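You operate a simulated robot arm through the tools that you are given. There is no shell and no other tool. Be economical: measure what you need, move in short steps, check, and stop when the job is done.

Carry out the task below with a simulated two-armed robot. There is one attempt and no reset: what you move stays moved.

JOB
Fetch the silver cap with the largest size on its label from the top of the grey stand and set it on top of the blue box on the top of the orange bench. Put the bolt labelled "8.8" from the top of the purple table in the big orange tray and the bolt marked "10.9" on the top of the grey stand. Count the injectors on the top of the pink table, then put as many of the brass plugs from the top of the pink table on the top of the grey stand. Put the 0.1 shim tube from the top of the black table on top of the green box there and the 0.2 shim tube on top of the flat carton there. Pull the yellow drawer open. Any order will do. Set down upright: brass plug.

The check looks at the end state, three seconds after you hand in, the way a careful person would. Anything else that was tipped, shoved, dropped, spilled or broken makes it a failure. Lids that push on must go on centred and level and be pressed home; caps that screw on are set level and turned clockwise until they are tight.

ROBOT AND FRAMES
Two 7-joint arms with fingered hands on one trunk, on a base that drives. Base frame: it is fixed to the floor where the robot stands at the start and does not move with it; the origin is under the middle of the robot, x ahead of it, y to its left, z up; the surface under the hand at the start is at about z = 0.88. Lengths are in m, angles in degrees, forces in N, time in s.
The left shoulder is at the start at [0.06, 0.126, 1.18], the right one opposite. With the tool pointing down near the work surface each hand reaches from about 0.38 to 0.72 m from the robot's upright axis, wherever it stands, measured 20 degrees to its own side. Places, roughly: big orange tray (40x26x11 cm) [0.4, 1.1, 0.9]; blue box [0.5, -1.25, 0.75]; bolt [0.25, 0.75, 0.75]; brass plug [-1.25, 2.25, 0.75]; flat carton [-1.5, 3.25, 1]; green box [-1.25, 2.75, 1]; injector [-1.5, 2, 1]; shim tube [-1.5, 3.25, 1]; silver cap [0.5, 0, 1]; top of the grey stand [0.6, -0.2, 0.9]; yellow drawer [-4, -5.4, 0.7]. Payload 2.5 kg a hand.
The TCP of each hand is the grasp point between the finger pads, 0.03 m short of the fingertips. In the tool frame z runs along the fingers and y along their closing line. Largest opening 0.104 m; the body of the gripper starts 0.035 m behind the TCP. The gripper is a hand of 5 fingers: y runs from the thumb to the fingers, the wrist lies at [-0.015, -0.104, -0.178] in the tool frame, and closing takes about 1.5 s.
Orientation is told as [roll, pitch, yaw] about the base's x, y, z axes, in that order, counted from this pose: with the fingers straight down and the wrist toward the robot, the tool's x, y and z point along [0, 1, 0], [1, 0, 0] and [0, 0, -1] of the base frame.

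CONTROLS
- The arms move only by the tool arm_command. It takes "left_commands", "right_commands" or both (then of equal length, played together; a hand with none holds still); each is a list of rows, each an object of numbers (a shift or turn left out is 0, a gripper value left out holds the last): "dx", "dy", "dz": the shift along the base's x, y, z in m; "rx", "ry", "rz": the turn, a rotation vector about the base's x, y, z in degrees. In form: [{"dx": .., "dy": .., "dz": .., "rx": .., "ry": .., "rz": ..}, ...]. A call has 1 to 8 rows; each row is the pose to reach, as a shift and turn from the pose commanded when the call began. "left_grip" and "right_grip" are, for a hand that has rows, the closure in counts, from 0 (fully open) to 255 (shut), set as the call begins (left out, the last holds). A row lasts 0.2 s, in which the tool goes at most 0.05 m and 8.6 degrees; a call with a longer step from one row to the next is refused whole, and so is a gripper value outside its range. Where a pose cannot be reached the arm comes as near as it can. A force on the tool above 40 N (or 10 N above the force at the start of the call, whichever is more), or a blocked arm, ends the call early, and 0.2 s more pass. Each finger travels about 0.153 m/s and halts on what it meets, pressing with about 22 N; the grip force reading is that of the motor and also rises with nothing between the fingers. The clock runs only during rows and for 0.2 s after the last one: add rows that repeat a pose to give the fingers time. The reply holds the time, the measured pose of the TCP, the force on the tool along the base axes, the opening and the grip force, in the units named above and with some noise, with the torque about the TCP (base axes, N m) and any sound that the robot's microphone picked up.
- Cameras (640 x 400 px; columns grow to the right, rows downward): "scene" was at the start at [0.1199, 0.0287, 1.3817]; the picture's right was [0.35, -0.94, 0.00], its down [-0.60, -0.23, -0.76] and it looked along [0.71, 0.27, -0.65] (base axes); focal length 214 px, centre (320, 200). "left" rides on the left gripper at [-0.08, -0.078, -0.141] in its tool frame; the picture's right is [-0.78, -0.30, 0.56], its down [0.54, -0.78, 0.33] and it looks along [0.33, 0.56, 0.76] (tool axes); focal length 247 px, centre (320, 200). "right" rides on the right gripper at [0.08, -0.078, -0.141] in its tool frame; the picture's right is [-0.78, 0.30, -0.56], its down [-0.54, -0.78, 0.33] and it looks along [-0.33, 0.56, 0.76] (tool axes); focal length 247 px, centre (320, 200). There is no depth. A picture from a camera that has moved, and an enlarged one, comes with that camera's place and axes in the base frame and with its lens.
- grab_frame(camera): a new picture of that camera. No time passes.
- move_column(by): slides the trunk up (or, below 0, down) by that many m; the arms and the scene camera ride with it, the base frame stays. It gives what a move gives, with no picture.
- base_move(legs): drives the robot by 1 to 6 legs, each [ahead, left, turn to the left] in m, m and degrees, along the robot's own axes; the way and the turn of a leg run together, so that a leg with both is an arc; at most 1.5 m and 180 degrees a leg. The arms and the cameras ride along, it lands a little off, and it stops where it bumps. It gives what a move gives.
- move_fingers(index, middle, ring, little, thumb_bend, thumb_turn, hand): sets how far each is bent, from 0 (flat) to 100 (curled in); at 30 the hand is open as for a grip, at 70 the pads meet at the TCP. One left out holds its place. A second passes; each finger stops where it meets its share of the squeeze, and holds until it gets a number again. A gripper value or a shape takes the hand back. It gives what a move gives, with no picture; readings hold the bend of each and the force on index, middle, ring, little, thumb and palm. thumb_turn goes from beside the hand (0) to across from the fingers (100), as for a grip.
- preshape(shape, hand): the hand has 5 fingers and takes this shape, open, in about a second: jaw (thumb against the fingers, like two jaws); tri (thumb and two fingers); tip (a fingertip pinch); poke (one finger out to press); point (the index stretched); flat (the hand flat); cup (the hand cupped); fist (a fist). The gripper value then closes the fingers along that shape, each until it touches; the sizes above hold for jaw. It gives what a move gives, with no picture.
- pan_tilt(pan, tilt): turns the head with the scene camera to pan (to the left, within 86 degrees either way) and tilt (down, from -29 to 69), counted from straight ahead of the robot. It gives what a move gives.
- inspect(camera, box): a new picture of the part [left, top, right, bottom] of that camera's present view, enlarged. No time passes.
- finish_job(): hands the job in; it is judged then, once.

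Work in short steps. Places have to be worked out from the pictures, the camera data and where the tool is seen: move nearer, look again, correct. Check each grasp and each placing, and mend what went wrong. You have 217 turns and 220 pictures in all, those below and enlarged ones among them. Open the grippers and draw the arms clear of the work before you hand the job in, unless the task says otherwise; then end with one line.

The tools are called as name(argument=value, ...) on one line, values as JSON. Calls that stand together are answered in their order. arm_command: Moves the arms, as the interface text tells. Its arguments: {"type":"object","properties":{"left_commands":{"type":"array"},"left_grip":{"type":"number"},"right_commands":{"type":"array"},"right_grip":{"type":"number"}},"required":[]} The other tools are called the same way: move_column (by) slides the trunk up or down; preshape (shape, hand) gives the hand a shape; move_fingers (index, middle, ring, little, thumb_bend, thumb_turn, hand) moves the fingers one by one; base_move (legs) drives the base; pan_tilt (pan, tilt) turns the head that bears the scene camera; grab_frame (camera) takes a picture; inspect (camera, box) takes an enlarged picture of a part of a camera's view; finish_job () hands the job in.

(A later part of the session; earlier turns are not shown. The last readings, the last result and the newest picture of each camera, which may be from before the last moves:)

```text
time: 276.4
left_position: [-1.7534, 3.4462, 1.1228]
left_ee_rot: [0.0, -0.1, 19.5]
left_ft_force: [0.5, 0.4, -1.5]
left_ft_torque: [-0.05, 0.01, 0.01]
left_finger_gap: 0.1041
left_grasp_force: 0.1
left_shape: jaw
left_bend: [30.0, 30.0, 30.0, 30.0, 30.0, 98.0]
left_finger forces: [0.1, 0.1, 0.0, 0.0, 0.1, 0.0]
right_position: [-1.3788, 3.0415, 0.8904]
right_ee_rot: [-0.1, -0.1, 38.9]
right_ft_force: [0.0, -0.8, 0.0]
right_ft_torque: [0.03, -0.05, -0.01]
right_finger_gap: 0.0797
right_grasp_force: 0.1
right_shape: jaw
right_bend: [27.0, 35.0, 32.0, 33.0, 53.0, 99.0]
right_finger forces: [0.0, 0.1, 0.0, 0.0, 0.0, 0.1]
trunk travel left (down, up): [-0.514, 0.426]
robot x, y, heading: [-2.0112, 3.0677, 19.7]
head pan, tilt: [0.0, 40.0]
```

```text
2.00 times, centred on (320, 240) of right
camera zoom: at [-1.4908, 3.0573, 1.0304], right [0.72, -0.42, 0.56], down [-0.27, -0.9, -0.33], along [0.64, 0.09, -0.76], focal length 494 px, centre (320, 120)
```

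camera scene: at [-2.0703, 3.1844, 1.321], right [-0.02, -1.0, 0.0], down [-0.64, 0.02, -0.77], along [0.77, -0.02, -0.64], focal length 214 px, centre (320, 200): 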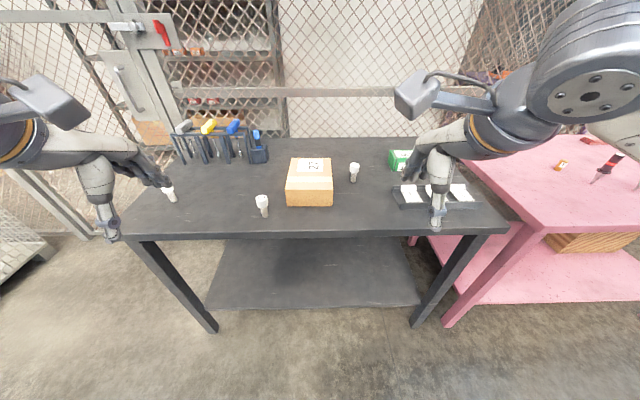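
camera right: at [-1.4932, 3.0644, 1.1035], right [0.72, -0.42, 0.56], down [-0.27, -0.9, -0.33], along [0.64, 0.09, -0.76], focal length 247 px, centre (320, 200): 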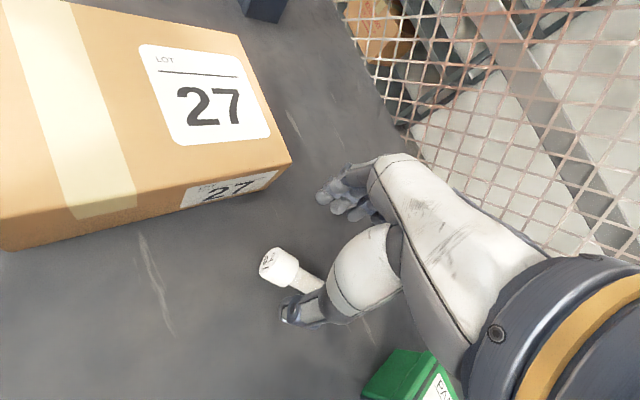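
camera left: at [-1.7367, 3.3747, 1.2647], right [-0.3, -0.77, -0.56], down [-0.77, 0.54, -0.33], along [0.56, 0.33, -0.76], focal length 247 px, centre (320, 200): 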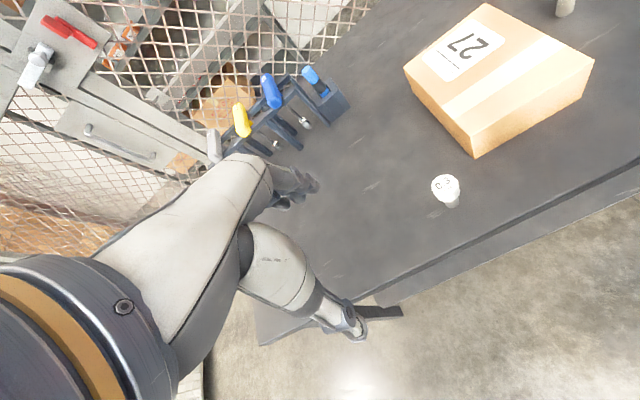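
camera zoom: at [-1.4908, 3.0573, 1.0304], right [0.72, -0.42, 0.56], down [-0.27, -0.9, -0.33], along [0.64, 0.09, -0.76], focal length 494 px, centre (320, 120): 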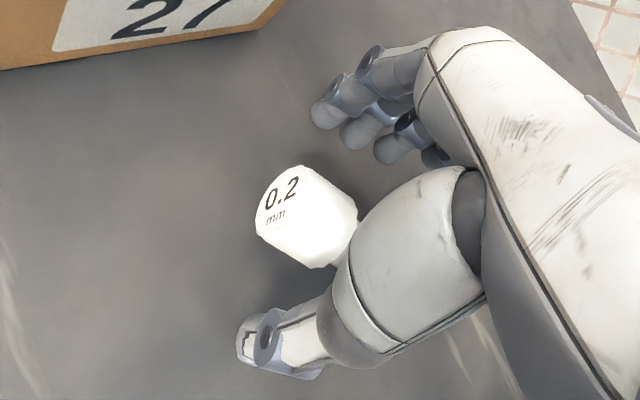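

The cap lies squarely between thumb and fingers. I close and lift.

arm_command(right_commands=[{}, {}, {}, {}, {}, {}, {}, {}], right_grip=255)

arm_command(right_commands=[{"dz": 0.015}, {"dz": 0.04}, {"dz": 0.07}, {"dz": 0.1}])

inspect(camera="right", box=[220, 140, 420, 340])

```text
time: 278.2
left_position: [-1.7532, 3.4468, 1.1245]
left_ee_rot: [0.0, -0.1, 19.6]
left_ft_force: [-0.1, 0.3, 0.3]
left_ft_torque: [-0.01, 0.01, 0.02]
left_finger_gap: 0.1039
left_grasp_force: 0.0
left_shape: jaw
left_bend: [30.0, 30.0, 30.0, 30.0, 30.0, 98.0]
left_finger forces: [0.0, 0.0, 0.0, 0.1, 0.0, 0.1]
right_position: [-1.3794, 3.0427, 0.8914]
right_ee_rot: [-0.1, -0.1, 38.9]
right_ft_force: [-0.4, -0.9, 0.7]
right_ft_torque: [-0.01, -0.04, 0.02]
right_finger_gap: 0.0265
right_grasp_force: 21.8
right_shape: jaw
right_bend: [74.0, 56.0, 61.0, 58.0, 75.0, 100.0]
right_finger forces: [12.3, 6.3, 0.2, 0.1, 18.2, 0.0]
trunk travel left (down, up): [-0.514, 0.426]
robot x, y, heading: [-2.0089, 3.0662, 19.6]
head pan, tilt: [0.0, 40.0]
```

```text
time: 279.2
left_position: [-1.7537, 3.4464, 1.125]
left_ee_rot: [0.0, -0.1, 19.6]
left_ft_force: [0.4, 0.2, 0.8]
left_ft_torque: [0.01, -0.01, -0.01]
left_finger_gap: 0.1038
left_grasp_force: 0.1
left_shape: jaw
left_bend: [30.0, 30.0, 30.0, 30.0, 30.0, 98.0]
left_finger forces: [0.1, 0.1, 0.0, 0.0, 0.0, 0.2]
right_position: [-1.3796, 3.0422, 0.9898]
right_ee_rot: [-0.2, 0.0, 38.8]
right_ft_force: [0.3, -0.4, -0.8]
right_ft_torque: [0.01, 0.0, 0.02]
right_finger_gap: 0.0266
right_grasp_force: 21.6
right_shape: jaw
right_bend: [74.0, 56.0, 61.0, 58.0, 75.0, 100.0]
right_finger forces: [12.1, 6.3, 0.2, 0.0, 18.2, 0.0]
trunk travel left (down, up): [-0.514, 0.426]
robot x, y, heading: [-2.007, 3.0657, 19.9]
head pan, tilt: [0.0, 40.0]
```

```text
2.00 times, centred on (320, 240) of right
camera zoom: at [-1.4904, 3.058, 1.1294], right [0.72, -0.42, 0.56], down [-0.27, -0.9, -0.33], along [0.64, 0.09, -0.76], focal length 494 px, centre (320, 120)
```

zoom: 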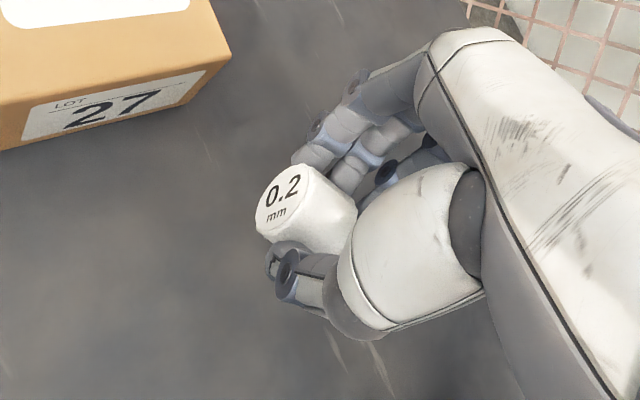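

Firmly held lying. The tubes needn't stand, so I set it lying on the middle of the carton. I raise and carry it over.

arm_command(right_commands=[{"dz": 0.03}, {"dz": 0.04, "dx": -0.015, "dy": 0.04}, {"dz": 0.04, "dx": -0.03, "dy": 0.08}, {"dz": 0.04, "dx": -0.045, "dy": 0.12}, {"dz": 0.04, "dx": -0.06, "dy": 0.155}, {"dz": 0.04, "dx": -0.075, "dy": 0.178}, {"dz": 0.01, "dx": -0.075, "dy": 0.178}, {"dz": -0.02, "dx": -0.075, "dy": 0.178}])

grab_frame(camera="right")

grab_frame(camera="scene")

```text
time: 281.0
left_position: [-1.7531, 3.4463, 1.1245]
left_ee_rot: [0.0, -0.2, 19.6]
left_ft_force: [0.3, -0.3, 0.6]
left_ft_torque: [-0.01, 0.0, -0.01]
left_finger_gap: 0.1041
left_grasp_force: 0.0
left_shape: jaw
left_bend: [30.0, 30.0, 30.0, 30.0, 30.0, 98.0]
left_finger forces: [0.0, 0.1, 0.0, 0.0, 0.0, 0.0]
right_position: [-1.454, 3.2205, 0.9695]
right_ee_rot: [0.0, -0.1, 38.9]
right_ft_force: [0.6, -0.4, -0.9]
right_ft_torque: [-0.02, 0.01, 0.01]
right_finger_gap: 0.0265
right_grasp_force: 21.8
right_shape: jaw
right_bend: [74.0, 56.0, 61.0, 58.0, 75.0, 100.0]
right_finger forces: [12.0, 6.1, 0.1, 0.1, 18.2, 0.0]
right hand out of reach, approached as far as the arm can: row 1
trunk travel left (down, up): [-0.514, 0.426]
robot x, y, heading: [-2.0083, 3.0668, 19.7]
head pan, tilt: [0.0, 40.0]
```

```text
51 pictures are left
camera right: at [-1.5654, 3.2348, 1.1088], right [0.72, -0.42, 0.56], down [-0.27, -0.9, -0.33], along [0.64, 0.09, -0.76], focal length 247 px, centre (320, 200)
```

right: 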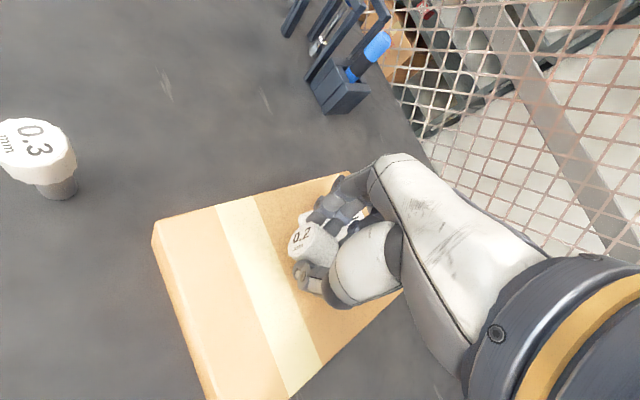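

```text
50 pictures are left
camera scene: at [-1.8912, 3.1084, 1.321], right [0.34, -0.94, 0.0], down [-0.61, -0.22, -0.77], along [0.72, 0.26, -0.64], focal length 214 px, centre (320, 200)
```

scene: 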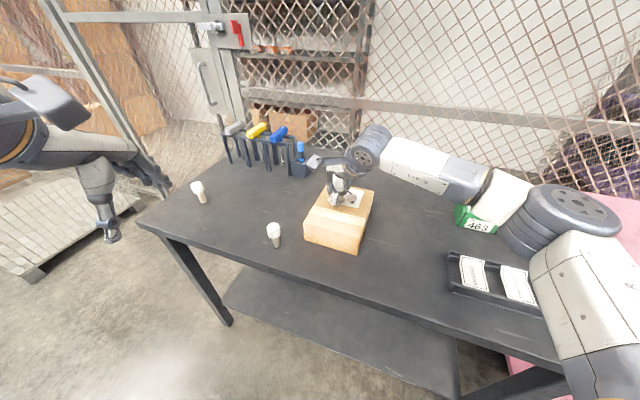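

Over the carton. I shift 1.5 cm toward me and creep down.

arm_command(right_commands=[{"dx": -0.015, "dy": 0.005}, {"dx": -0.015, "dy": 0.005, "dz": -0.008}, {"dx": -0.015, "dy": 0.005, "dz": -0.013}, {"dx": -0.015, "dy": 0.005, "dz": -0.017}, {"dx": -0.015, "dy": 0.005, "dz": -0.021}])

```text
time: 282.2
left_position: [-1.755, 3.4465, 1.1247]
left_ee_rot: [0.0, -0.2, 19.6]
left_ft_force: [0.2, 0.3, -0.4]
left_ft_torque: [-0.02, 0.02, 0.03]
left_finger_gap: 0.104
left_grasp_force: 0.2
left_shape: jaw
left_bend: [30.0, 30.0, 30.0, 30.0, 30.0, 98.0]
left_finger forces: [0.0, 0.0, 0.0, 0.1, 0.1, 0.0]
right_position: [-1.4692, 3.2262, 0.9495]
right_ee_rot: [0.0, -0.1, 38.9]
right_ft_force: [0.0, 0.4, 16.0]
right_ft_torque: [0.19, -0.01, 0.0]
right_finger_gap: 0.0278
right_grasp_force: 21.7
right_shape: jaw
right_bend: [74.0, 56.0, 61.0, 58.0, 76.0, 100.0]
right_finger forces: [17.8, 4.9, 1.6, 0.0, 19.6, 0.0]
trunk travel left (down, up): [-0.514, 0.426]
robot x, y, heading: [-2.0085, 3.0665, 20.1]
head pan, tilt: [0.0, 40.0]
```

Contact. I ease up 3 mm and open gently.

arm_command(right_commands=[{"dz": 0.003}, {"dz": 0.005}, {"dz": 0.007}, {"dz": 0.008}], right_grip=130)

inspect(camera="right", box=[180, 130, 400, 330])

```text
time: 283.2
left_position: [-1.7539, 3.4458, 1.1238]
left_ee_rot: [0.0, -0.2, 19.6]
left_ft_force: [0.3, 0.3, 0.2]
left_ft_torque: [-0.02, 0.02, 0.0]
left_finger_gap: 0.104
left_grasp_force: 0.0
left_shape: jaw
left_bend: [30.0, 30.0, 30.0, 30.0, 30.0, 98.0]
left_finger forces: [0.0, 0.0, 0.0, 0.0, 0.0, 0.0]
right_position: [-1.4696, 3.2245, 0.9562]
right_ee_rot: [-0.1, 0.0, 38.8]
right_ft_force: [0.4, -0.4, -0.1]
right_ft_torque: [0.01, -0.02, -0.01]
right_finger_gap: 0.0505
right_grasp_force: 0.0
right_shape: jaw
right_bend: [74.0, 45.0, 42.0, 41.0, 70.0, 100.0]
right_finger forces: [0.0, 0.0, 0.1, 0.1, 0.1, 0.1]
trunk travel left (down, up): [-0.514, 0.426]
robot x, y, heading: [-2.0046, 3.0682, 19.8]
head pan, tilt: [0.0, 40.0]
```

```text
2.00 times, centred on (290, 230) of right
camera zoom: at [-1.5802, 3.2402, 1.0968], right [0.72, -0.42, 0.56], down [-0.27, -0.9, -0.33], along [0.64, 0.09, -0.76], focal length 494 px, centre (380, 140)
```

zoom: 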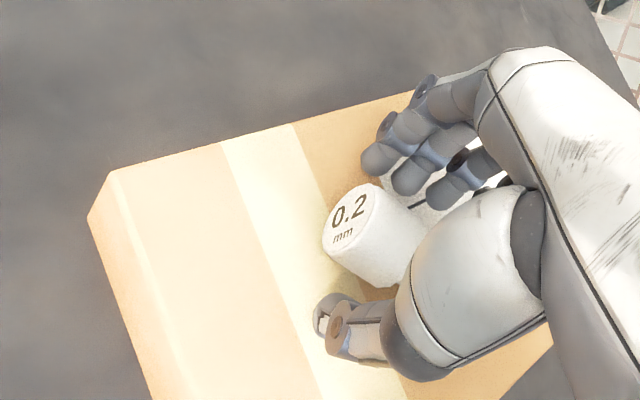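

Released and resting on the carton. I lift straight up and verify.

arm_command(right_commands=[{"dz": 0.015}, {"dz": 0.04}, {"dz": 0.08}, {"dz": 0.12}, {"dz": 0.14}])

inspect(camera="scene", box=[170, 160, 400, 270])

```text
time: 284.4
left_position: [-1.7541, 3.4462, 1.1243]
left_ee_rot: [0.0, -0.1, 19.6]
left_ft_force: [-0.5, 0.7, 0.1]
left_ft_torque: [-0.03, 0.0, 0.0]
left_finger_gap: 0.104
left_grasp_force: 0.0
left_shape: jaw
left_bend: [30.0, 30.0, 30.0, 30.0, 30.0, 98.0]
left_finger forces: [0.0, 0.0, 0.1, 0.0, 0.1, 0.0]
right_position: [-1.4688, 3.226, 1.0969]
right_ee_rot: [-0.1, 0.1, 39.1]
right_ft_force: [0.2, 0.2, -0.2]
right_ft_torque: [-0.01, 0.03, 0.0]
right_finger_gap: 0.0507
right_grasp_force: 0.0
right_shape: jaw
right_bend: [74.0, 45.0, 42.0, 41.0, 70.0, 100.0]
right_finger forces: [0.1, 0.0, 0.0, 0.0, 0.0, 0.1]
trunk travel left (down, up): [-0.514, 0.426]
robot x, y, heading: [-2.0104, 3.0684, 19.9]
head pan, tilt: [0.0, 40.0]
```

```text
2.78 times, centred on (285, 215) of scene
camera zoom: at [-1.8915, 3.1084, 1.321], right [0.34, -0.94, 0.0], down [-0.61, -0.22, -0.77], along [0.72, 0.26, -0.64], focal length 597 px, centre (417, 158)
```

zoom: 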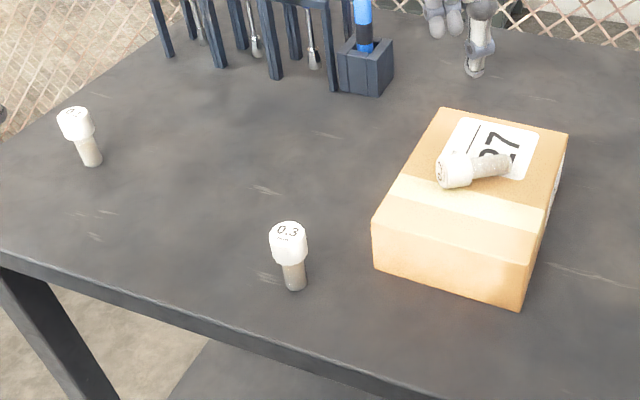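

The 0.2 tube lies on the carton. I retract the right arm, turn back and shift left for the remaining tube.

arm_command(right_commands=[{"dx": -0.03, "dy": -0.02, "rz": -5}, {"dx": -0.06, "dy": -0.045, "rz": -10}, {"dx": -0.09, "dy": -0.07, "rz": -15}, {"dx": -0.12, "dy": -0.095, "rz": -19}, {"dx": -0.14, "dy": -0.12, "rz": -19}, {"dx": -0.16, "dy": -0.14, "rz": -19}], right_grip=0)

base_move(legs=[[-0.04, 0, -20], [0, 0.33, 0], [0.03, 0, 0]])

grab_frame(camera="left")

grab_frame(camera="scene")

```text
time: 285.8
left_position: [-1.7543, 3.4466, 1.1236]
left_ee_rot: [0.0, -0.1, 19.6]
left_ft_force: [0.1, 0.2, 1.7]
left_ft_torque: [0.05, -0.01, 0.0]
left_finger_gap: 0.1038
left_grasp_force: 0.1
left_shape: jaw
left_bend: [30.0, 30.0, 30.0, 30.0, 30.0, 98.0]
left_finger forces: [0.0, 0.0, 0.0, 0.0, 0.0, 0.1]
right_position: [-1.6293, 3.0816, 1.098]
right_ee_rot: [0.0, -0.1, 19.9]
right_ft_force: [0.6, 0.0, 0.2]
right_ft_torque: [0.03, 0.01, 0.01]
right_finger_gap: 0.1039
right_grasp_force: 0.1
right_shape: jaw
right_bend: [30.0, 30.0, 30.0, 30.0, 30.0, 98.0]
right_finger forces: [0.1, 0.0, 0.0, 0.0, 0.0, 0.0]
trunk travel left (down, up): [-0.514, 0.426]
robot x, y, heading: [-2.0064, 3.067, 19.5]
head pan, tilt: [0.0, 40.0]
```

```text
time: 289.5
left_position: [-1.6412, 3.6574, 1.1237]
left_ee_rot: [0.0, -0.2, -0.7]
left_ft_force: [0.7, 0.2, -0.2]
left_ft_torque: [0.0, -0.02, -0.03]
left_finger_gap: 0.104
left_grasp_force: 0.0
left_shape: jaw
left_bend: [30.0, 30.0, 30.0, 30.0, 30.0, 98.0]
left_finger forces: [0.0, 0.0, 0.0, 0.1, 0.0, 0.1]
right_position: [-1.6494, 3.2726, 1.0971]
right_ee_rot: [-0.1, 0.0, -0.4]
right_ft_force: [1.3, -0.3, -0.3]
right_ft_torque: [0.0, 0.0, -0.03]
right_finger_gap: 0.1041
right_grasp_force: 0.0
right_shape: jaw
right_bend: [30.0, 30.0, 30.0, 30.0, 30.0, 98.0]
right_finger forces: [0.1, 0.0, 0.0, 0.1, 0.0, 0.0]
trunk travel left (down, up): [-0.514, 0.426]
robot x, y, heading: [-2.017, 3.3895, -0.7]
head pan, tilt: [0.0, 40.0]
```

```text
47 pictures are left
camera left: at [-1.7199, 3.5776, 1.2646], right [-0.31, -0.77, -0.56], down [-0.77, 0.54, -0.33], along [0.56, 0.33, -0.76], focal length 247 px, centre (320, 200)
```

left: 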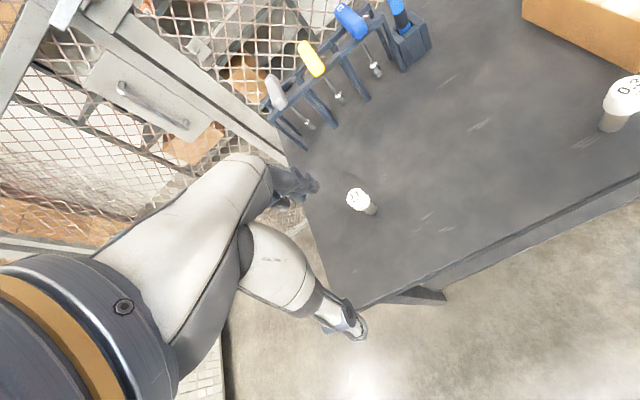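

```text
46 pictures are left
camera scene: at [-1.8879, 3.3886, 1.3209], right [-0.01, -1.0, 0.0], down [-0.64, 0.01, -0.77], along [0.77, -0.01, -0.64], focal length 214 px, centre (320, 200)
```

scene: 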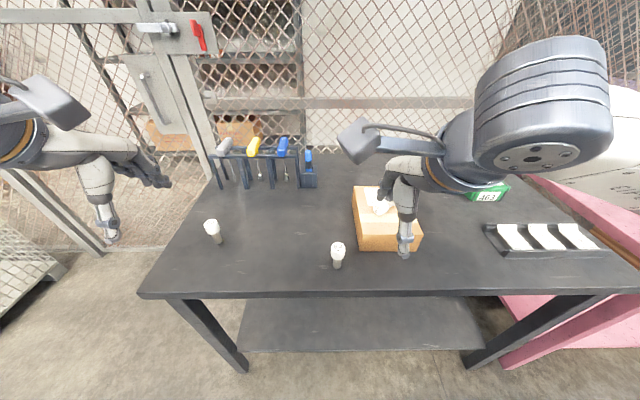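

The remaining tube is at (-1.519,3.657). I bring the left hand over it and read the label on the way.

arm_command(left_commands=[{"dx": 0.04}, {"dx": 0.08}, {"dx": 0.121, "dz": -0.02}, {"dx": 0.121, "dz": -0.06}, {"dx": 0.121, "dz": -0.1}, {"dx": 0.121, "dz": -0.13}, {"dx": 0.121, "dz": -0.13}], left_grip=60)

grab_frame(camera="left")

```text
time: 291.1
left_position: [-1.5214, 3.6581, 0.9939]
left_ee_rot: [0.0, -0.2, -0.7]
left_ft_force: [0.3, -0.7, 0.7]
left_ft_torque: [0.03, 0.02, 0.01]
left_finger_gap: 0.0796
left_grasp_force: 0.2
left_shape: jaw
left_bend: [27.0, 35.0, 32.0, 33.0, 53.0, 99.0]
left_finger forces: [0.0, 0.1, 0.0, 0.0, 0.1, 0.0]
right_position: [-1.6503, 3.2713, 1.0975]
right_ee_rot: [-0.1, -0.1, -0.4]
right_ft_force: [0.9, -0.3, -0.4]
right_ft_torque: [0.03, -0.01, 0.0]
right_finger_gap: 0.1037
right_grasp_force: 0.0
right_shape: jaw
right_bend: [30.0, 30.0, 30.0, 30.0, 30.0, 98.0]
right_finger forces: [0.0, 0.0, 0.0, 0.0, 0.0, 0.0]
trunk travel left (down, up): [-0.514, 0.426]
robot x, y, heading: [-2.0142, 3.3925, -0.8]
head pan, tilt: [0.0, 40.0]
```

```text
45 pictures are left
camera left: at [-1.5999, 3.5777, 1.1342], right [-0.3, -0.77, -0.56], down [-0.77, 0.54, -0.33], along [0.56, 0.33, -0.76], focal length 247 px, centre (320, 200)
```

left: 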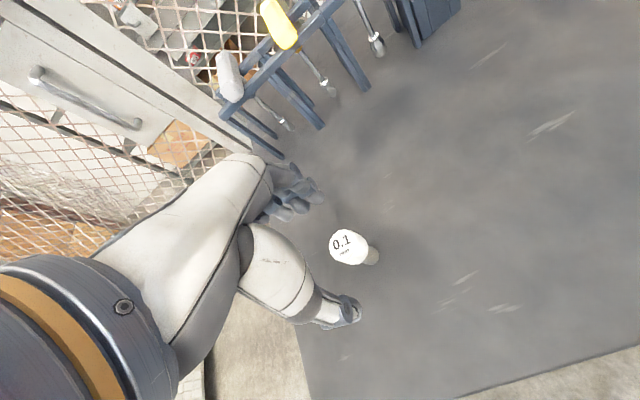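

It reads 0.1. I align, lower so the pads meet its cap (z≈0.932), and close.

arm_command(left_commands=[{"dx": 0.006, "dy": -0.003}, {"dx": 0.006, "dy": -0.003, "dz": -0.03}, {"dx": 0.006, "dy": -0.003, "dz": -0.06}, {"dx": 0.006, "dy": -0.003, "dz": -0.06}])

arm_command(left_commands=[{}, {}, {}, {}, {}, {}, {}, {}], left_grip=255)

inspect(camera="left", box=[220, 140, 420, 340])

```text
time: 292.1
left_position: [-1.516, 3.6549, 0.9327]
left_ee_rot: [0.0, -0.2, -0.6]
left_ft_force: [-0.6, 0.1, -0.4]
left_ft_torque: [-0.02, 0.01, -0.02]
left_finger_gap: 0.0798
left_grasp_force: 0.0
left_shape: jaw
left_bend: [27.0, 35.0, 32.0, 33.0, 53.0, 99.0]
left_finger forces: [0.0, 0.1, 0.0, 0.1, 0.1, 0.0]
right_position: [-1.6512, 3.2727, 1.0971]
right_ee_rot: [-0.2, -0.1, -0.4]
right_ft_force: [0.6, 0.6, 0.9]
right_ft_torque: [0.0, -0.01, -0.02]
right_finger_gap: 0.1039
right_grasp_force: 0.1
right_shape: jaw
right_bend: [30.0, 30.0, 30.0, 30.0, 30.0, 98.0]
right_finger forces: [0.0, 0.1, 0.0, 0.0, 0.0, 0.0]
trunk travel left (down, up): [-0.514, 0.426]
robot x, y, heading: [-2.0153, 3.3966, -0.5]
head pan, tilt: [0.0, 40.0]
```

```text
time: 293.9
left_position: [-1.516, 3.6551, 0.934]
left_ee_rot: [0.0, 0.0, -0.7]
left_ft_force: [0.1, 0.1, 0.2]
left_ft_torque: [-0.03, -0.01, 0.03]
left_finger_gap: 0.0139
left_grasp_force: 21.9
left_shape: jaw
left_bend: [70.0, 60.0, 66.0, 70.0, 79.0, 100.0]
left_finger forces: [0.1, 5.2, 6.7, 0.1, 16.1, 0.1]
right_position: [-1.6512, 3.2719, 1.0975]
right_ee_rot: [-0.2, -0.1, -0.5]
right_ft_force: [-0.1, 0.7, 0.4]
right_ft_torque: [-0.02, -0.03, 0.02]
right_finger_gap: 0.1037
right_grasp_force: 0.1
right_shape: jaw
right_bend: [30.0, 30.0, 30.0, 30.0, 30.0, 98.0]
right_finger forces: [0.0, 0.1, 0.0, 0.0, 0.0, 0.0]
trunk travel left (down, up): [-0.514, 0.426]
robot x, y, heading: [-2.0173, 3.3887, -0.7]
head pan, tilt: [0.0, 40.0]
```

```text
2.00 times, centred on (320, 240) of left
camera zoom: at [-1.5941, 3.5753, 1.0748], right [-0.3, -0.77, -0.56], down [-0.77, 0.54, -0.33], along [0.56, 0.33, -0.76], focal length 494 px, centre (320, 120)
```

zoom: 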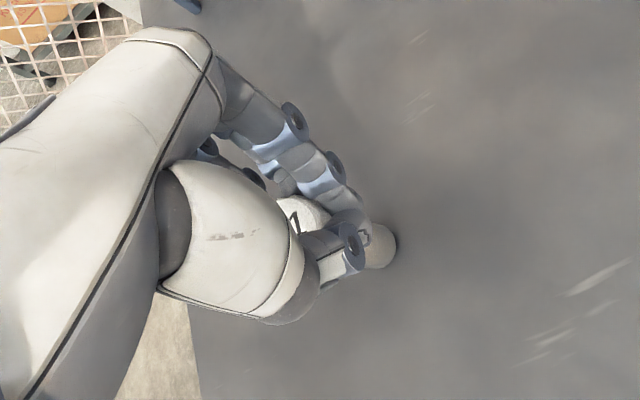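

The tube is held off-centre (middle and ring only). I open again and check where it stands.

arm_command(left_commands=[{}, {}, {}, {}], left_grip=90)

inspect(camera="left", box=[220, 140, 420, 340])

```text
time: 294.9
left_position: [-1.5152, 3.6552, 0.9343]
left_ee_rot: [0.0, -0.1, -0.8]
left_ft_force: [0.1, 0.6, 0.4]
left_ft_torque: [-0.01, 0.03, 0.0]
left_finger_gap: 0.0671
left_grasp_force: 0.1
left_shape: jaw
left_bend: [28.0, 39.0, 36.0, 36.0, 62.0, 100.0]
left_finger forces: [0.1, 0.0, 0.1, 0.1, 0.0, 0.0]
right_position: [-1.6522, 3.2727, 1.0972]
right_ee_rot: [-0.1, -0.1, -0.4]
right_ft_force: [-0.4, 0.1, 0.5]
right_ft_torque: [0.04, 0.0, 0.02]
right_finger_gap: 0.1036
right_grasp_force: 0.1
right_shape: jaw
right_bend: [30.0, 30.0, 30.0, 30.0, 30.0, 98.0]
right_finger forces: [0.1, 0.1, 0.1, 0.1, 0.0, 0.1]
trunk travel left (down, up): [-0.514, 0.426]
robot x, y, heading: [-2.0137, 3.3912, -0.9]
head pan, tilt: [0.0, 40.0]
```

```text
2.00 times, centred on (320, 240) of left
camera zoom: at [-1.5941, 3.5752, 1.0748], right [-0.3, -0.77, -0.56], down [-0.77, 0.54, -0.33], along [0.56, 0.33, -0.76], focal length 494 px, centre (320, 120)
```

zoom: 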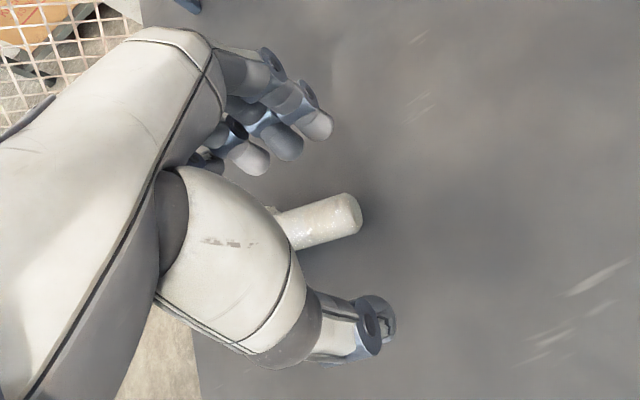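

It tipped and lies on the table now. I raise the hand and find its pose for a lying grasp, as worked for the 0.2 tube.

arm_command(left_commands=[{"dz": 0.04}, {"dz": 0.08}, {"dz": 0.12}, {"dz": 0.14, "dx": -0.02}], left_grip=60)

grab_frame(camera="left")

inspect(camera="scene", box=[150, 170, 290, 270])

```text
time: 295.9
left_position: [-1.5362, 3.6566, 1.0722]
left_ee_rot: [0.0, -0.1, -0.8]
left_ft_force: [0.3, 0.4, 0.3]
left_ft_torque: [0.01, 0.04, -0.01]
left_finger_gap: 0.0793
left_grasp_force: 0.2
left_shape: jaw
left_bend: [27.0, 35.0, 32.0, 34.0, 53.0, 99.0]
left_finger forces: [0.0, 0.1, 0.0, 0.0, 0.1, 0.0]
right_position: [-1.6513, 3.2724, 1.0978]
right_ee_rot: [-0.2, -0.2, -0.4]
right_ft_force: [0.3, 0.0, 0.3]
right_ft_torque: [-0.02, -0.01, -0.05]
right_finger_gap: 0.1037
right_grasp_force: 0.1
right_shape: jaw
right_bend: [30.0, 30.0, 30.0, 30.0, 30.0, 98.0]
right_finger forces: [0.0, 0.0, 0.1, 0.0, 0.0, 0.1]
trunk travel left (down, up): [-0.514, 0.426]
robot x, y, heading: [-2.0137, 3.3869, -0.5]
head pan, tilt: [0.0, 40.0]
```

```text
42 pictures are left
camera left: at [-1.6141, 3.5763, 1.2143], right [-0.31, -0.77, -0.56], down [-0.77, 0.55, -0.33], along [0.56, 0.33, -0.76], focal length 247 px, centre (320, 200)
```

left: 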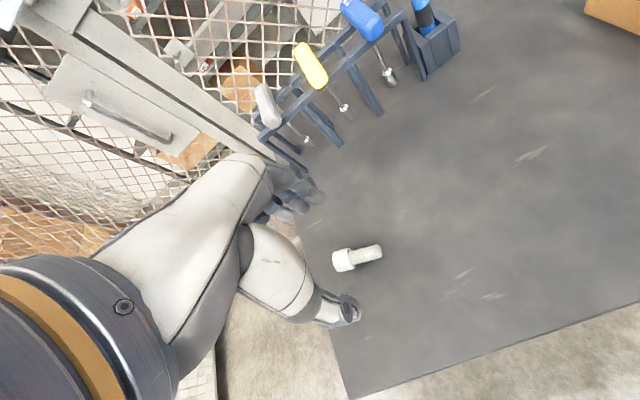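

```text
4.00 times, centred on (220, 220) of scene
camera zoom: at [-1.8889, 3.3885, 1.321], right [-0.01, -1.0, 0.0], down [-0.64, 0.01, -0.77], along [0.77, -0.01, -0.64], focal length 858 px, centre (720, 120)
```

zoom: 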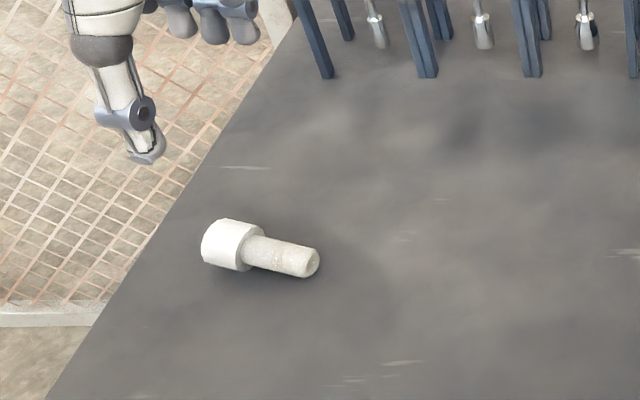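

The tube lies along y: cap centre ≈(-1.485,3.722), body toward −y. A neutral hand (yaw −9°) grips across it. I move over and descend partway.

arm_command(left_commands=[{"dx": 0.025, "dy": 0.028, "rz": -4}, {"dx": 0.05, "dy": 0.056, "rz": -9}, {"dx": 0.05, "dy": 0.056, "rz": -9, "dz": -0.04}, {"dx": 0.05, "dy": 0.056, "rz": -9, "dz": -0.08}, {"dx": 0.05, "dy": 0.056, "rz": -9, "dz": -0.11}, {"dx": 0.05, "dy": 0.056, "rz": -9, "dz": -0.11}])

grab_frame(camera="left")

```text
time: 297.3
left_position: [-1.4855, 3.7109, 0.9627]
left_ee_rot: [0.0, -0.2, -9.7]
left_ft_force: [0.4, 0.5, 0.0]
left_ft_torque: [-0.03, 0.0, -0.02]
left_finger_gap: 0.0791
left_grasp_force: 0.0
left_shape: jaw
left_bend: [27.0, 35.0, 32.0, 34.0, 53.0, 99.0]
left_finger forces: [0.1, 0.0, 0.0, 0.1, 0.0, 0.0]
right_position: [-1.6517, 3.2727, 1.098]
right_ee_rot: [0.0, -0.1, -0.4]
right_ft_force: [-0.4, 0.5, 0.3]
right_ft_torque: [-0.02, -0.02, 0.0]
right_finger_gap: 0.1034
right_grasp_force: 0.1
right_shape: jaw
right_bend: [30.0, 30.0, 30.0, 30.0, 30.0, 98.0]
right_finger forces: [0.1, 0.0, 0.0, 0.0, 0.0, 0.0]
trunk travel left (down, up): [-0.514, 0.426]
robot x, y, heading: [-2.0117, 3.3913, -0.5]
head pan, tilt: [0.0, 40.0]
```

```text
40 pictures are left
camera left: at [-1.5736, 3.6433, 1.1036], right [-0.42, -0.71, -0.56], down [-0.67, 0.66, -0.33], along [0.61, 0.23, -0.76], focal length 247 px, centre (320, 200)
```

left: 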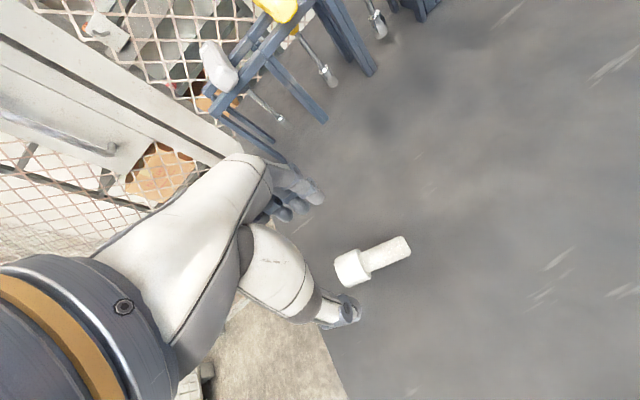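

Well aligned. I lower to z≈0.891, close, and lift a little.

arm_command(left_commands=[{"dx": 0.001, "dz": -0.03}, {"dx": 0.001, "dz": -0.055}, {"dx": 0.001, "dz": -0.068}, {"dx": 0.001, "dz": -0.071}])

arm_command(left_commands=[{}, {}, {}, {}, {}, {}, {}, {}], left_grip=255)

arm_command(left_commands=[{"dz": 0.015}, {"dz": 0.04}, {"dz": 0.07}, {"dz": 0.1}])

inspect(camera="left", box=[220, 140, 420, 340])

```text
time: 298.3
left_position: [-1.4827, 3.7097, 0.8924]
left_ee_rot: [-0.1, -0.1, -9.7]
left_ft_force: [0.4, -1.1, -0.1]
left_ft_torque: [-0.03, -0.01, 0.04]
left_finger_gap: 0.0793
left_grasp_force: 0.0
left_shape: jaw
left_bend: [27.0, 35.0, 32.0, 34.0, 53.0, 99.0]
left_finger forces: [0.0, 0.1, 0.0, 0.0, 0.0, 0.0]
right_position: [-1.6521, 3.2732, 1.0986]
right_ee_rot: [-0.1, -0.1, -0.4]
right_ft_force: [-0.4, -0.1, -0.4]
right_ft_torque: [0.02, -0.02, 0.0]
right_finger_gap: 0.1042
right_grasp_force: 0.1
right_shape: jaw
right_bend: [30.0, 30.0, 30.0, 30.0, 30.0, 98.0]
right_finger forces: [0.0, 0.0, 0.0, 0.0, 0.0, 0.0]
trunk travel left (down, up): [-0.514, 0.426]
robot x, y, heading: [-2.0123, 3.3918, -0.5]
head pan, tilt: [0.0, 40.0]
```

```text
time: 300.1
left_position: [-1.4832, 3.71, 0.892]
left_ee_rot: [0.1, -0.1, -9.7]
left_ft_force: [-0.2, 0.4, 0.5]
left_ft_torque: [0.0, 0.07, -0.01]
left_finger_gap: 0.0192
left_grasp_force: 21.8
left_shape: jaw
left_bend: [72.0, 58.0, 57.0, 67.0, 75.0, 100.0]
left_finger forces: [10.6, 4.8, 2.2, 0.1, 17.0, 0.0]
right_position: [-1.6509, 3.2711, 1.0981]
right_ee_rot: [-0.1, -0.2, -0.4]
right_ft_force: [0.5, 0.3, 0.8]
right_ft_torque: [-0.02, 0.0, -0.02]
right_finger_gap: 0.104
right_grasp_force: 0.0
right_shape: jaw
right_bend: [30.0, 30.0, 30.0, 30.0, 30.0, 98.0]
right_finger forces: [0.0, 0.0, 0.0, 0.1, 0.1, 0.1]
trunk travel left (down, up): [-0.514, 0.426]
robot x, y, heading: [-2.0162, 3.3902, -0.7]
head pan, tilt: [0.0, 40.0]
```

```text
time: 301.1
left_position: [-1.4835, 3.709, 0.9926]
left_ee_rot: [0.0, -0.1, -9.8]
left_ft_force: [0.3, -0.2, -0.6]
left_ft_torque: [-0.02, 0.03, -0.01]
left_finger_gap: 0.0187
left_grasp_force: 22.0
left_shape: jaw
left_bend: [72.0, 58.0, 57.0, 67.0, 75.0, 100.0]
left_finger forces: [10.4, 4.5, 2.1, 0.0, 16.6, 0.1]
right_position: [-1.6503, 3.272, 1.0974]
right_ee_rot: [-0.1, -0.1, -0.3]
right_ft_force: [0.0, -0.4, 0.5]
right_ft_torque: [0.03, 0.02, 0.01]
right_finger_gap: 0.104
right_grasp_force: 0.2
right_shape: jaw
right_bend: [30.0, 30.0, 30.0, 30.0, 30.0, 98.0]
right_finger forces: [0.1, 0.1, 0.1, 0.0, 0.1, 0.0]
trunk travel left (down, up): [-0.514, 0.426]
robot x, y, heading: [-2.0134, 3.3919, -0.7]
head pan, tilt: [0.0, 40.0]
```

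```text
2.00 times, centred on (320, 240) of left
camera zoom: at [-1.5729, 3.6434, 1.1346], right [-0.42, -0.72, -0.56], down [-0.68, 0.66, -0.33], along [0.61, 0.24, -0.76], focal length 494 px, centre (320, 120)
```

zoom: 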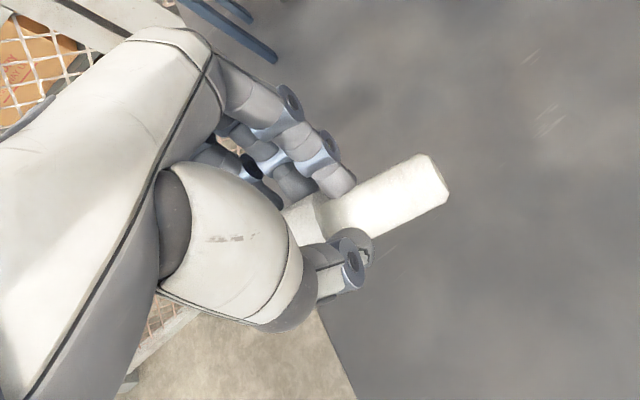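

Held. The green box (centre ≈(-1.293,2.828), top ≈0.90) is deep on the table, so I'll tilt the hand forward when placing. First I retract and drive right to y≈2.67.

arm_command(left_commands=[{"dz": 0.04, "dx": -0.02}, {"dz": 0.08, "dx": -0.04}, {"dz": 0.12, "dx": -0.07, "dy": -0.01}, {"dz": 0.13, "dx": -0.11, "dy": -0.02}, {"dz": 0.13, "dx": -0.14, "dy": -0.04, "rz": 5}, {"dz": 0.13, "dx": -0.16, "dy": -0.07, "rz": 10}])

base_move(legs=[[0, -0.72, 0.6]])

grab_frame(camera="scene")

```text
refused: row 3 steps farther than a row can; nothing moved
```

```text
time: 305.0
left_position: [-1.4916, 2.9964, 0.9928]
left_ee_rot: [0.0, -0.1, -9.7]
left_ft_force: [0.0, 0.1, -0.2]
left_ft_torque: [-0.01, 0.01, 0.03]
left_finger_gap: 0.019
left_grasp_force: 22.4
left_shape: jaw
left_bend: [72.0, 58.0, 57.0, 67.0, 75.0, 100.0]
left_finger forces: [10.5, 4.4, 2.1, 0.0, 16.6, 0.0]
right_position: [-1.6606, 2.5589, 1.0967]
right_ee_rot: [-0.2, -0.1, -0.4]
right_ft_force: [1.0, 0.1, -0.4]
right_ft_torque: [0.01, -0.02, 0.02]
right_finger_gap: 0.1039
right_grasp_force: 0.0
right_shape: jaw
right_bend: [30.0, 30.0, 30.0, 30.0, 30.0, 98.0]
right_finger forces: [0.0, 0.1, 0.1, 0.0, 0.1, 0.0]
trunk travel left (down, up): [-0.514, 0.426]
robot x, y, heading: [-2.0248, 2.6782, -0.6]
head pan, tilt: [0.0, 40.0]
```

```text
38 pictures are left
camera scene: at [-1.8977, 2.6756, 1.321], right [-0.01, -1.0, 0.0], down [-0.64, 0.01, -0.77], along [0.77, -0.01, -0.64], focal length 214 px, centre (320, 200)
```

scene: 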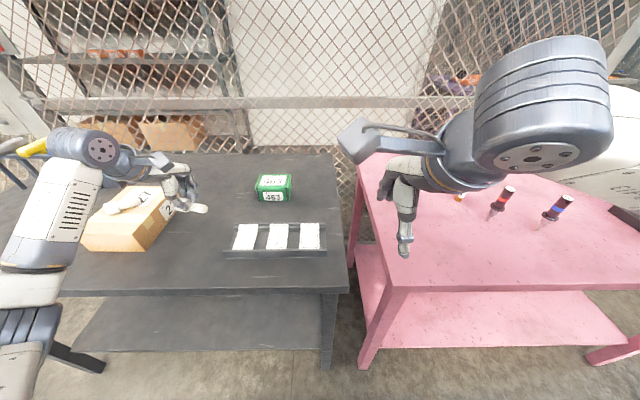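

The retract was refused but the drive went; the hand passed just above everything. The 0.2 tube is still on the carton. Now I raise, tilt the left hand forward, and bring it over the green box (centre ≈(-1.288,2.827)).

arm_command(left_commands=[{"dz": 0.04}, {"dz": 0.05, "ry": -7, "dx": 0.02, "dy": -0.03}, {"dz": 0.05, "ry": -14, "dx": 0.05, "dy": -0.06}, {"dz": 0.05, "ry": -21, "dx": 0.085, "dy": -0.09}, {"dz": 0.05, "ry": -28, "dx": 0.12, "dy": -0.115}, {"dz": 0.05, "ry": -30, "dx": 0.155, "dy": -0.135}, {"dz": 0.05, "ry": -30, "dx": 0.19, "dy": -0.15}, {"dz": 0.03, "ry": -30, "dx": 0.2, "dy": -0.152}])

grab_frame(camera="left")

grab_frame(camera="scene")

```text
time: 306.8
left_position: [-1.2921, 2.8442, 1.0214]
left_ee_rot: [5.7, -29.7, -11.4]
left_ft_force: [1.0, 0.3, -0.6]
left_ft_torque: [-0.01, -0.01, -0.03]
left_finger_gap: 0.0188
left_grasp_force: 21.9
left_shape: jaw
left_bend: [72.0, 58.0, 58.0, 67.0, 75.0, 100.0]
left_finger forces: [9.8, 4.1, 2.2, 0.0, 16.4, 0.1]
right_position: [-1.6607, 2.5593, 1.0969]
right_ee_rot: [-0.1, -0.1, -0.4]
right_ft_force: [0.3, -0.2, 0.2]
right_ft_torque: [0.01, 0.06, 0.01]
right_finger_gap: 0.1039
right_grasp_force: 0.0
right_shape: jaw
right_bend: [30.0, 30.0, 30.0, 30.0, 30.0, 98.0]
right_finger forces: [0.0, 0.1, 0.0, 0.1, 0.1, 0.1]
trunk travel left (down, up): [-0.514, 0.426]
robot x, y, heading: [-2.0236, 2.6821, -1.0]
head pan, tilt: [0.0, 40.0]
```

```text
37 pictures are left
camera left: at [-1.44, 2.778, 1.0993], right [-0.09, -0.71, -0.69], down [-0.42, 0.66, -0.63], along [0.91, 0.23, -0.35], focal length 247 px, centre (320, 200)
```

left: 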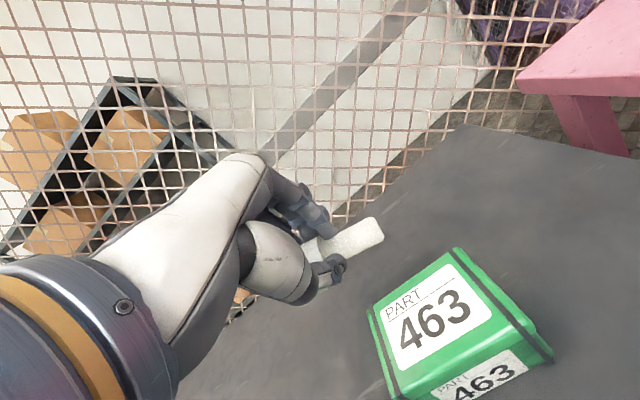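

```text
36 pictures are left
camera scene: at [-1.8975, 2.6758, 1.321], right [-0.01, -1.0, 0.0], down [-0.64, 0.01, -0.77], along [0.77, -0.01, -0.64], focal length 214 px, centre (320, 200)
```

scene: 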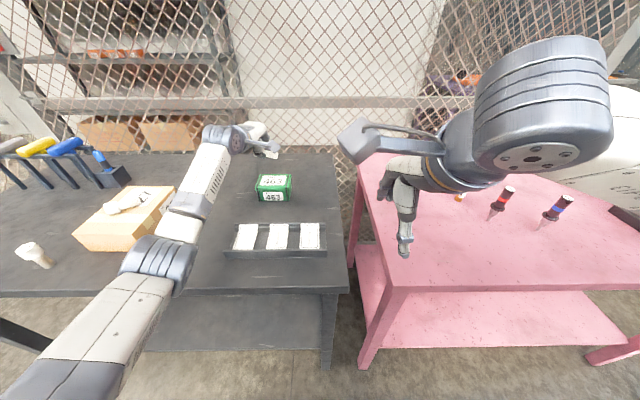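

The tube is right above the box centre (≈(-1.297,2.824)), and the 0.3 tube still stands. I lower in steps until contact (expected TCP ≈0.935).

arm_command(left_commands=[{"dz": -0.03}, {"dz": -0.055}, {"dz": -0.068}, {"dz": -0.074}, {"dz": -0.079}, {"dz": -0.083}])

grab_frame(camera="left")

inspect(camera="scene", box=[210, 120, 330, 220])

```text
time: 308.2
left_position: [-1.2919, 2.8443, 0.9495]
left_ee_rot: [5.6, -30.6, -11.4]
left_ft_force: [-2.6, 2.5, 21.0]
left_ft_torque: [-0.02, -0.16, 0.0]
left_finger_gap: 0.02
left_grasp_force: 22.0
left_shape: jaw
left_bend: [72.0, 57.0, 56.0, 67.0, 78.0, 100.0]
left_finger forces: [17.3, 7.5, 3.5, 0.1, 23.0, 0.0]
right_position: [-1.662, 2.5591, 1.0985]
right_ee_rot: [0.1, -0.2, -0.5]
right_ft_force: [-0.3, 0.4, -0.3]
right_ft_torque: [0.01, 0.0, 0.02]
right_finger_gap: 0.1036
right_grasp_force: 0.1
right_shape: jaw
right_bend: [30.0, 30.0, 30.0, 30.0, 30.0, 98.0]
right_finger forces: [0.0, 0.0, 0.0, 0.0, 0.0, 0.1]
trunk travel left (down, up): [-0.514, 0.426]
robot x, y, heading: [-2.0207, 2.6781, -0.7]
head pan, tilt: [0.0, 40.0]
```

```text
35 pictures are left
camera left: at [-1.4414, 2.7783, 1.0227], right [-0.08, -0.72, -0.69], down [-0.41, 0.66, -0.63], along [0.91, 0.23, -0.34], focal length 247 px, centre (320, 200)
```

left: 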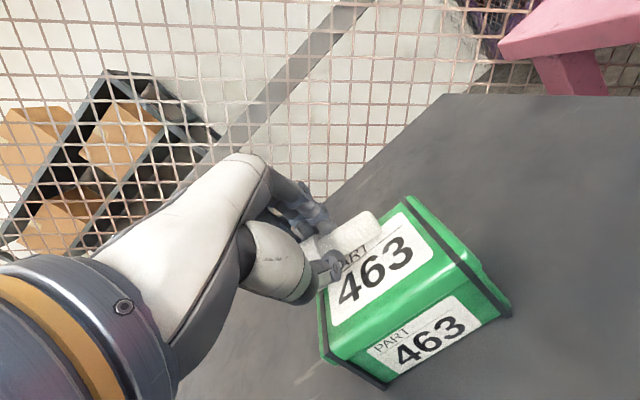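

```text
4.00 times, centred on (270, 170) of scene
camera zoom: at [-1.9006, 2.6754, 1.3217], right [-0.01, -1.0, 0.0], down [-0.64, 0.01, -0.77], along [0.77, -0.01, -0.64], focal length 858 px, centre (520, 320)
```

zoom: 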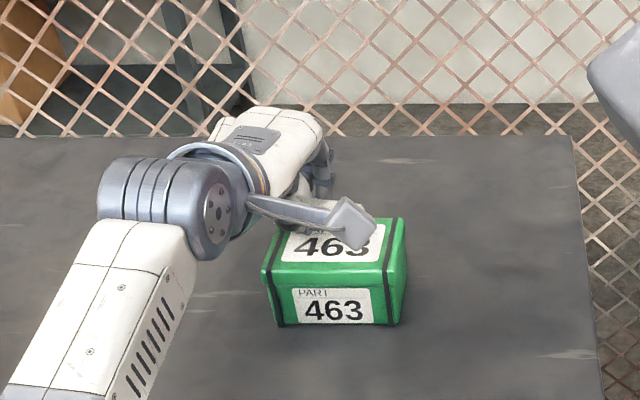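

Contact at 0.95 (box top ≈0.917). The tube is a bit toward the back-left; box centre is about (-1.313,2.820). I lift 1.2 cm, shift (-1.6,-1.3 cm) and lower again.

arm_command(left_commands=[{"dz": 0.014}, {"dz": 0.014, "dx": -0.016, "dy": -0.014}, {"dz": 0.006, "dx": -0.016, "dy": -0.014}, {"dz": 0.002, "dx": -0.016, "dy": -0.014}])

grab_frame(camera="left")

```text
time: 309.2
left_position: [-1.3079, 2.8293, 0.9494]
left_ee_rot: [5.7, -30.4, -11.4]
left_ft_force: [-1.3, 1.1, 17.9]
left_ft_torque: [0.04, -0.19, 0.02]
left_finger_gap: 0.0193
left_grasp_force: 22.6
left_shape: jaw
left_bend: [72.0, 58.0, 58.0, 67.0, 78.0, 100.0]
left_finger forces: [17.7, 6.8, 3.3, 0.1, 21.9, 0.0]
right_position: [-1.6622, 2.5593, 1.0979]
right_ee_rot: [0.0, -0.3, -0.6]
right_ft_force: [0.1, -0.3, -0.2]
right_ft_torque: [0.0, -0.01, 0.05]
right_finger_gap: 0.1038
right_grasp_force: 0.1
right_shape: jaw
right_bend: [30.0, 30.0, 30.0, 30.0, 30.0, 98.0]
right_finger forces: [0.1, 0.0, 0.0, 0.0, 0.0, 0.0]
trunk travel left (down, up): [-0.514, 0.426]
robot x, y, heading: [-2.0228, 2.6781, -1.0]
head pan, tilt: [0.0, 40.0]
```

```text
33 pictures are left
camera left: at [-1.4577, 2.7638, 1.0238], right [-0.08, -0.72, -0.69], down [-0.41, 0.66, -0.63], along [0.91, 0.23, -0.34], focal length 247 px, centre (320, 200)
```

left: 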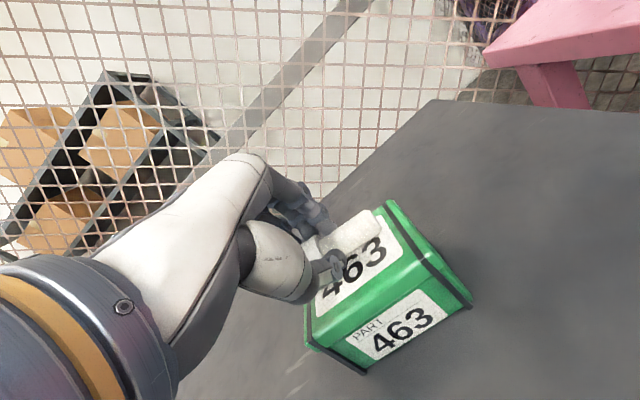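

The tube rests on the box top. I ease up and open, backing along the hand's axis.

arm_command(left_commands=[{"dz": 0.003}, {"dz": 0.006, "dx": -0.001}, {"dz": 0.009, "dx": -0.002}, {"dz": 0.011, "dx": -0.003}], left_grip=130)

inspect(camera="left", box=[220, 140, 480, 360])

```text
time: 310.2
left_position: [-1.3129, 2.8297, 0.9516]
left_ee_rot: [5.5, -29.5, -11.3]
left_ft_force: [0.4, 0.0, 3.3]
left_ft_torque: [-0.04, -0.01, 0.05]
left_finger_gap: 0.0477
left_grasp_force: 0.1
left_shape: jaw
left_bend: [74.0, 45.0, 42.0, 41.0, 73.0, 100.0]
left_finger forces: [0.0, 0.0, 0.1, 0.1, 3.4, 0.0]
right_position: [-1.6601, 2.5591, 1.0978]
right_ee_rot: [-0.1, -0.1, -0.6]
right_ft_force: [0.0, -0.1, -0.2]
right_ft_torque: [0.02, 0.0, 0.01]
right_finger_gap: 0.1036
right_grasp_force: 0.1
right_shape: jaw
right_bend: [30.0, 30.0, 30.0, 30.0, 30.0, 98.0]
right_finger forces: [0.1, 0.0, 0.0, 0.0, 0.0, 0.0]
trunk travel left (down, up): [-0.514, 0.426]
robot x, y, heading: [-2.0212, 2.6783, -0.9]
head pan, tilt: [0.0, 40.0]
```

```text
1.82 times, centred on (350, 250) of left
camera zoom: at [-1.4594, 2.7639, 1.0292], right [-0.09, -0.71, -0.69], down [-0.42, 0.66, -0.62], along [0.9, 0.23, -0.36], focal length 449 px, centre (266, 109)
```

zoom: 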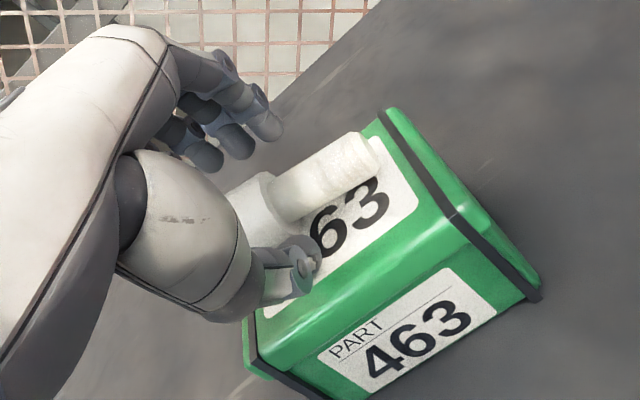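

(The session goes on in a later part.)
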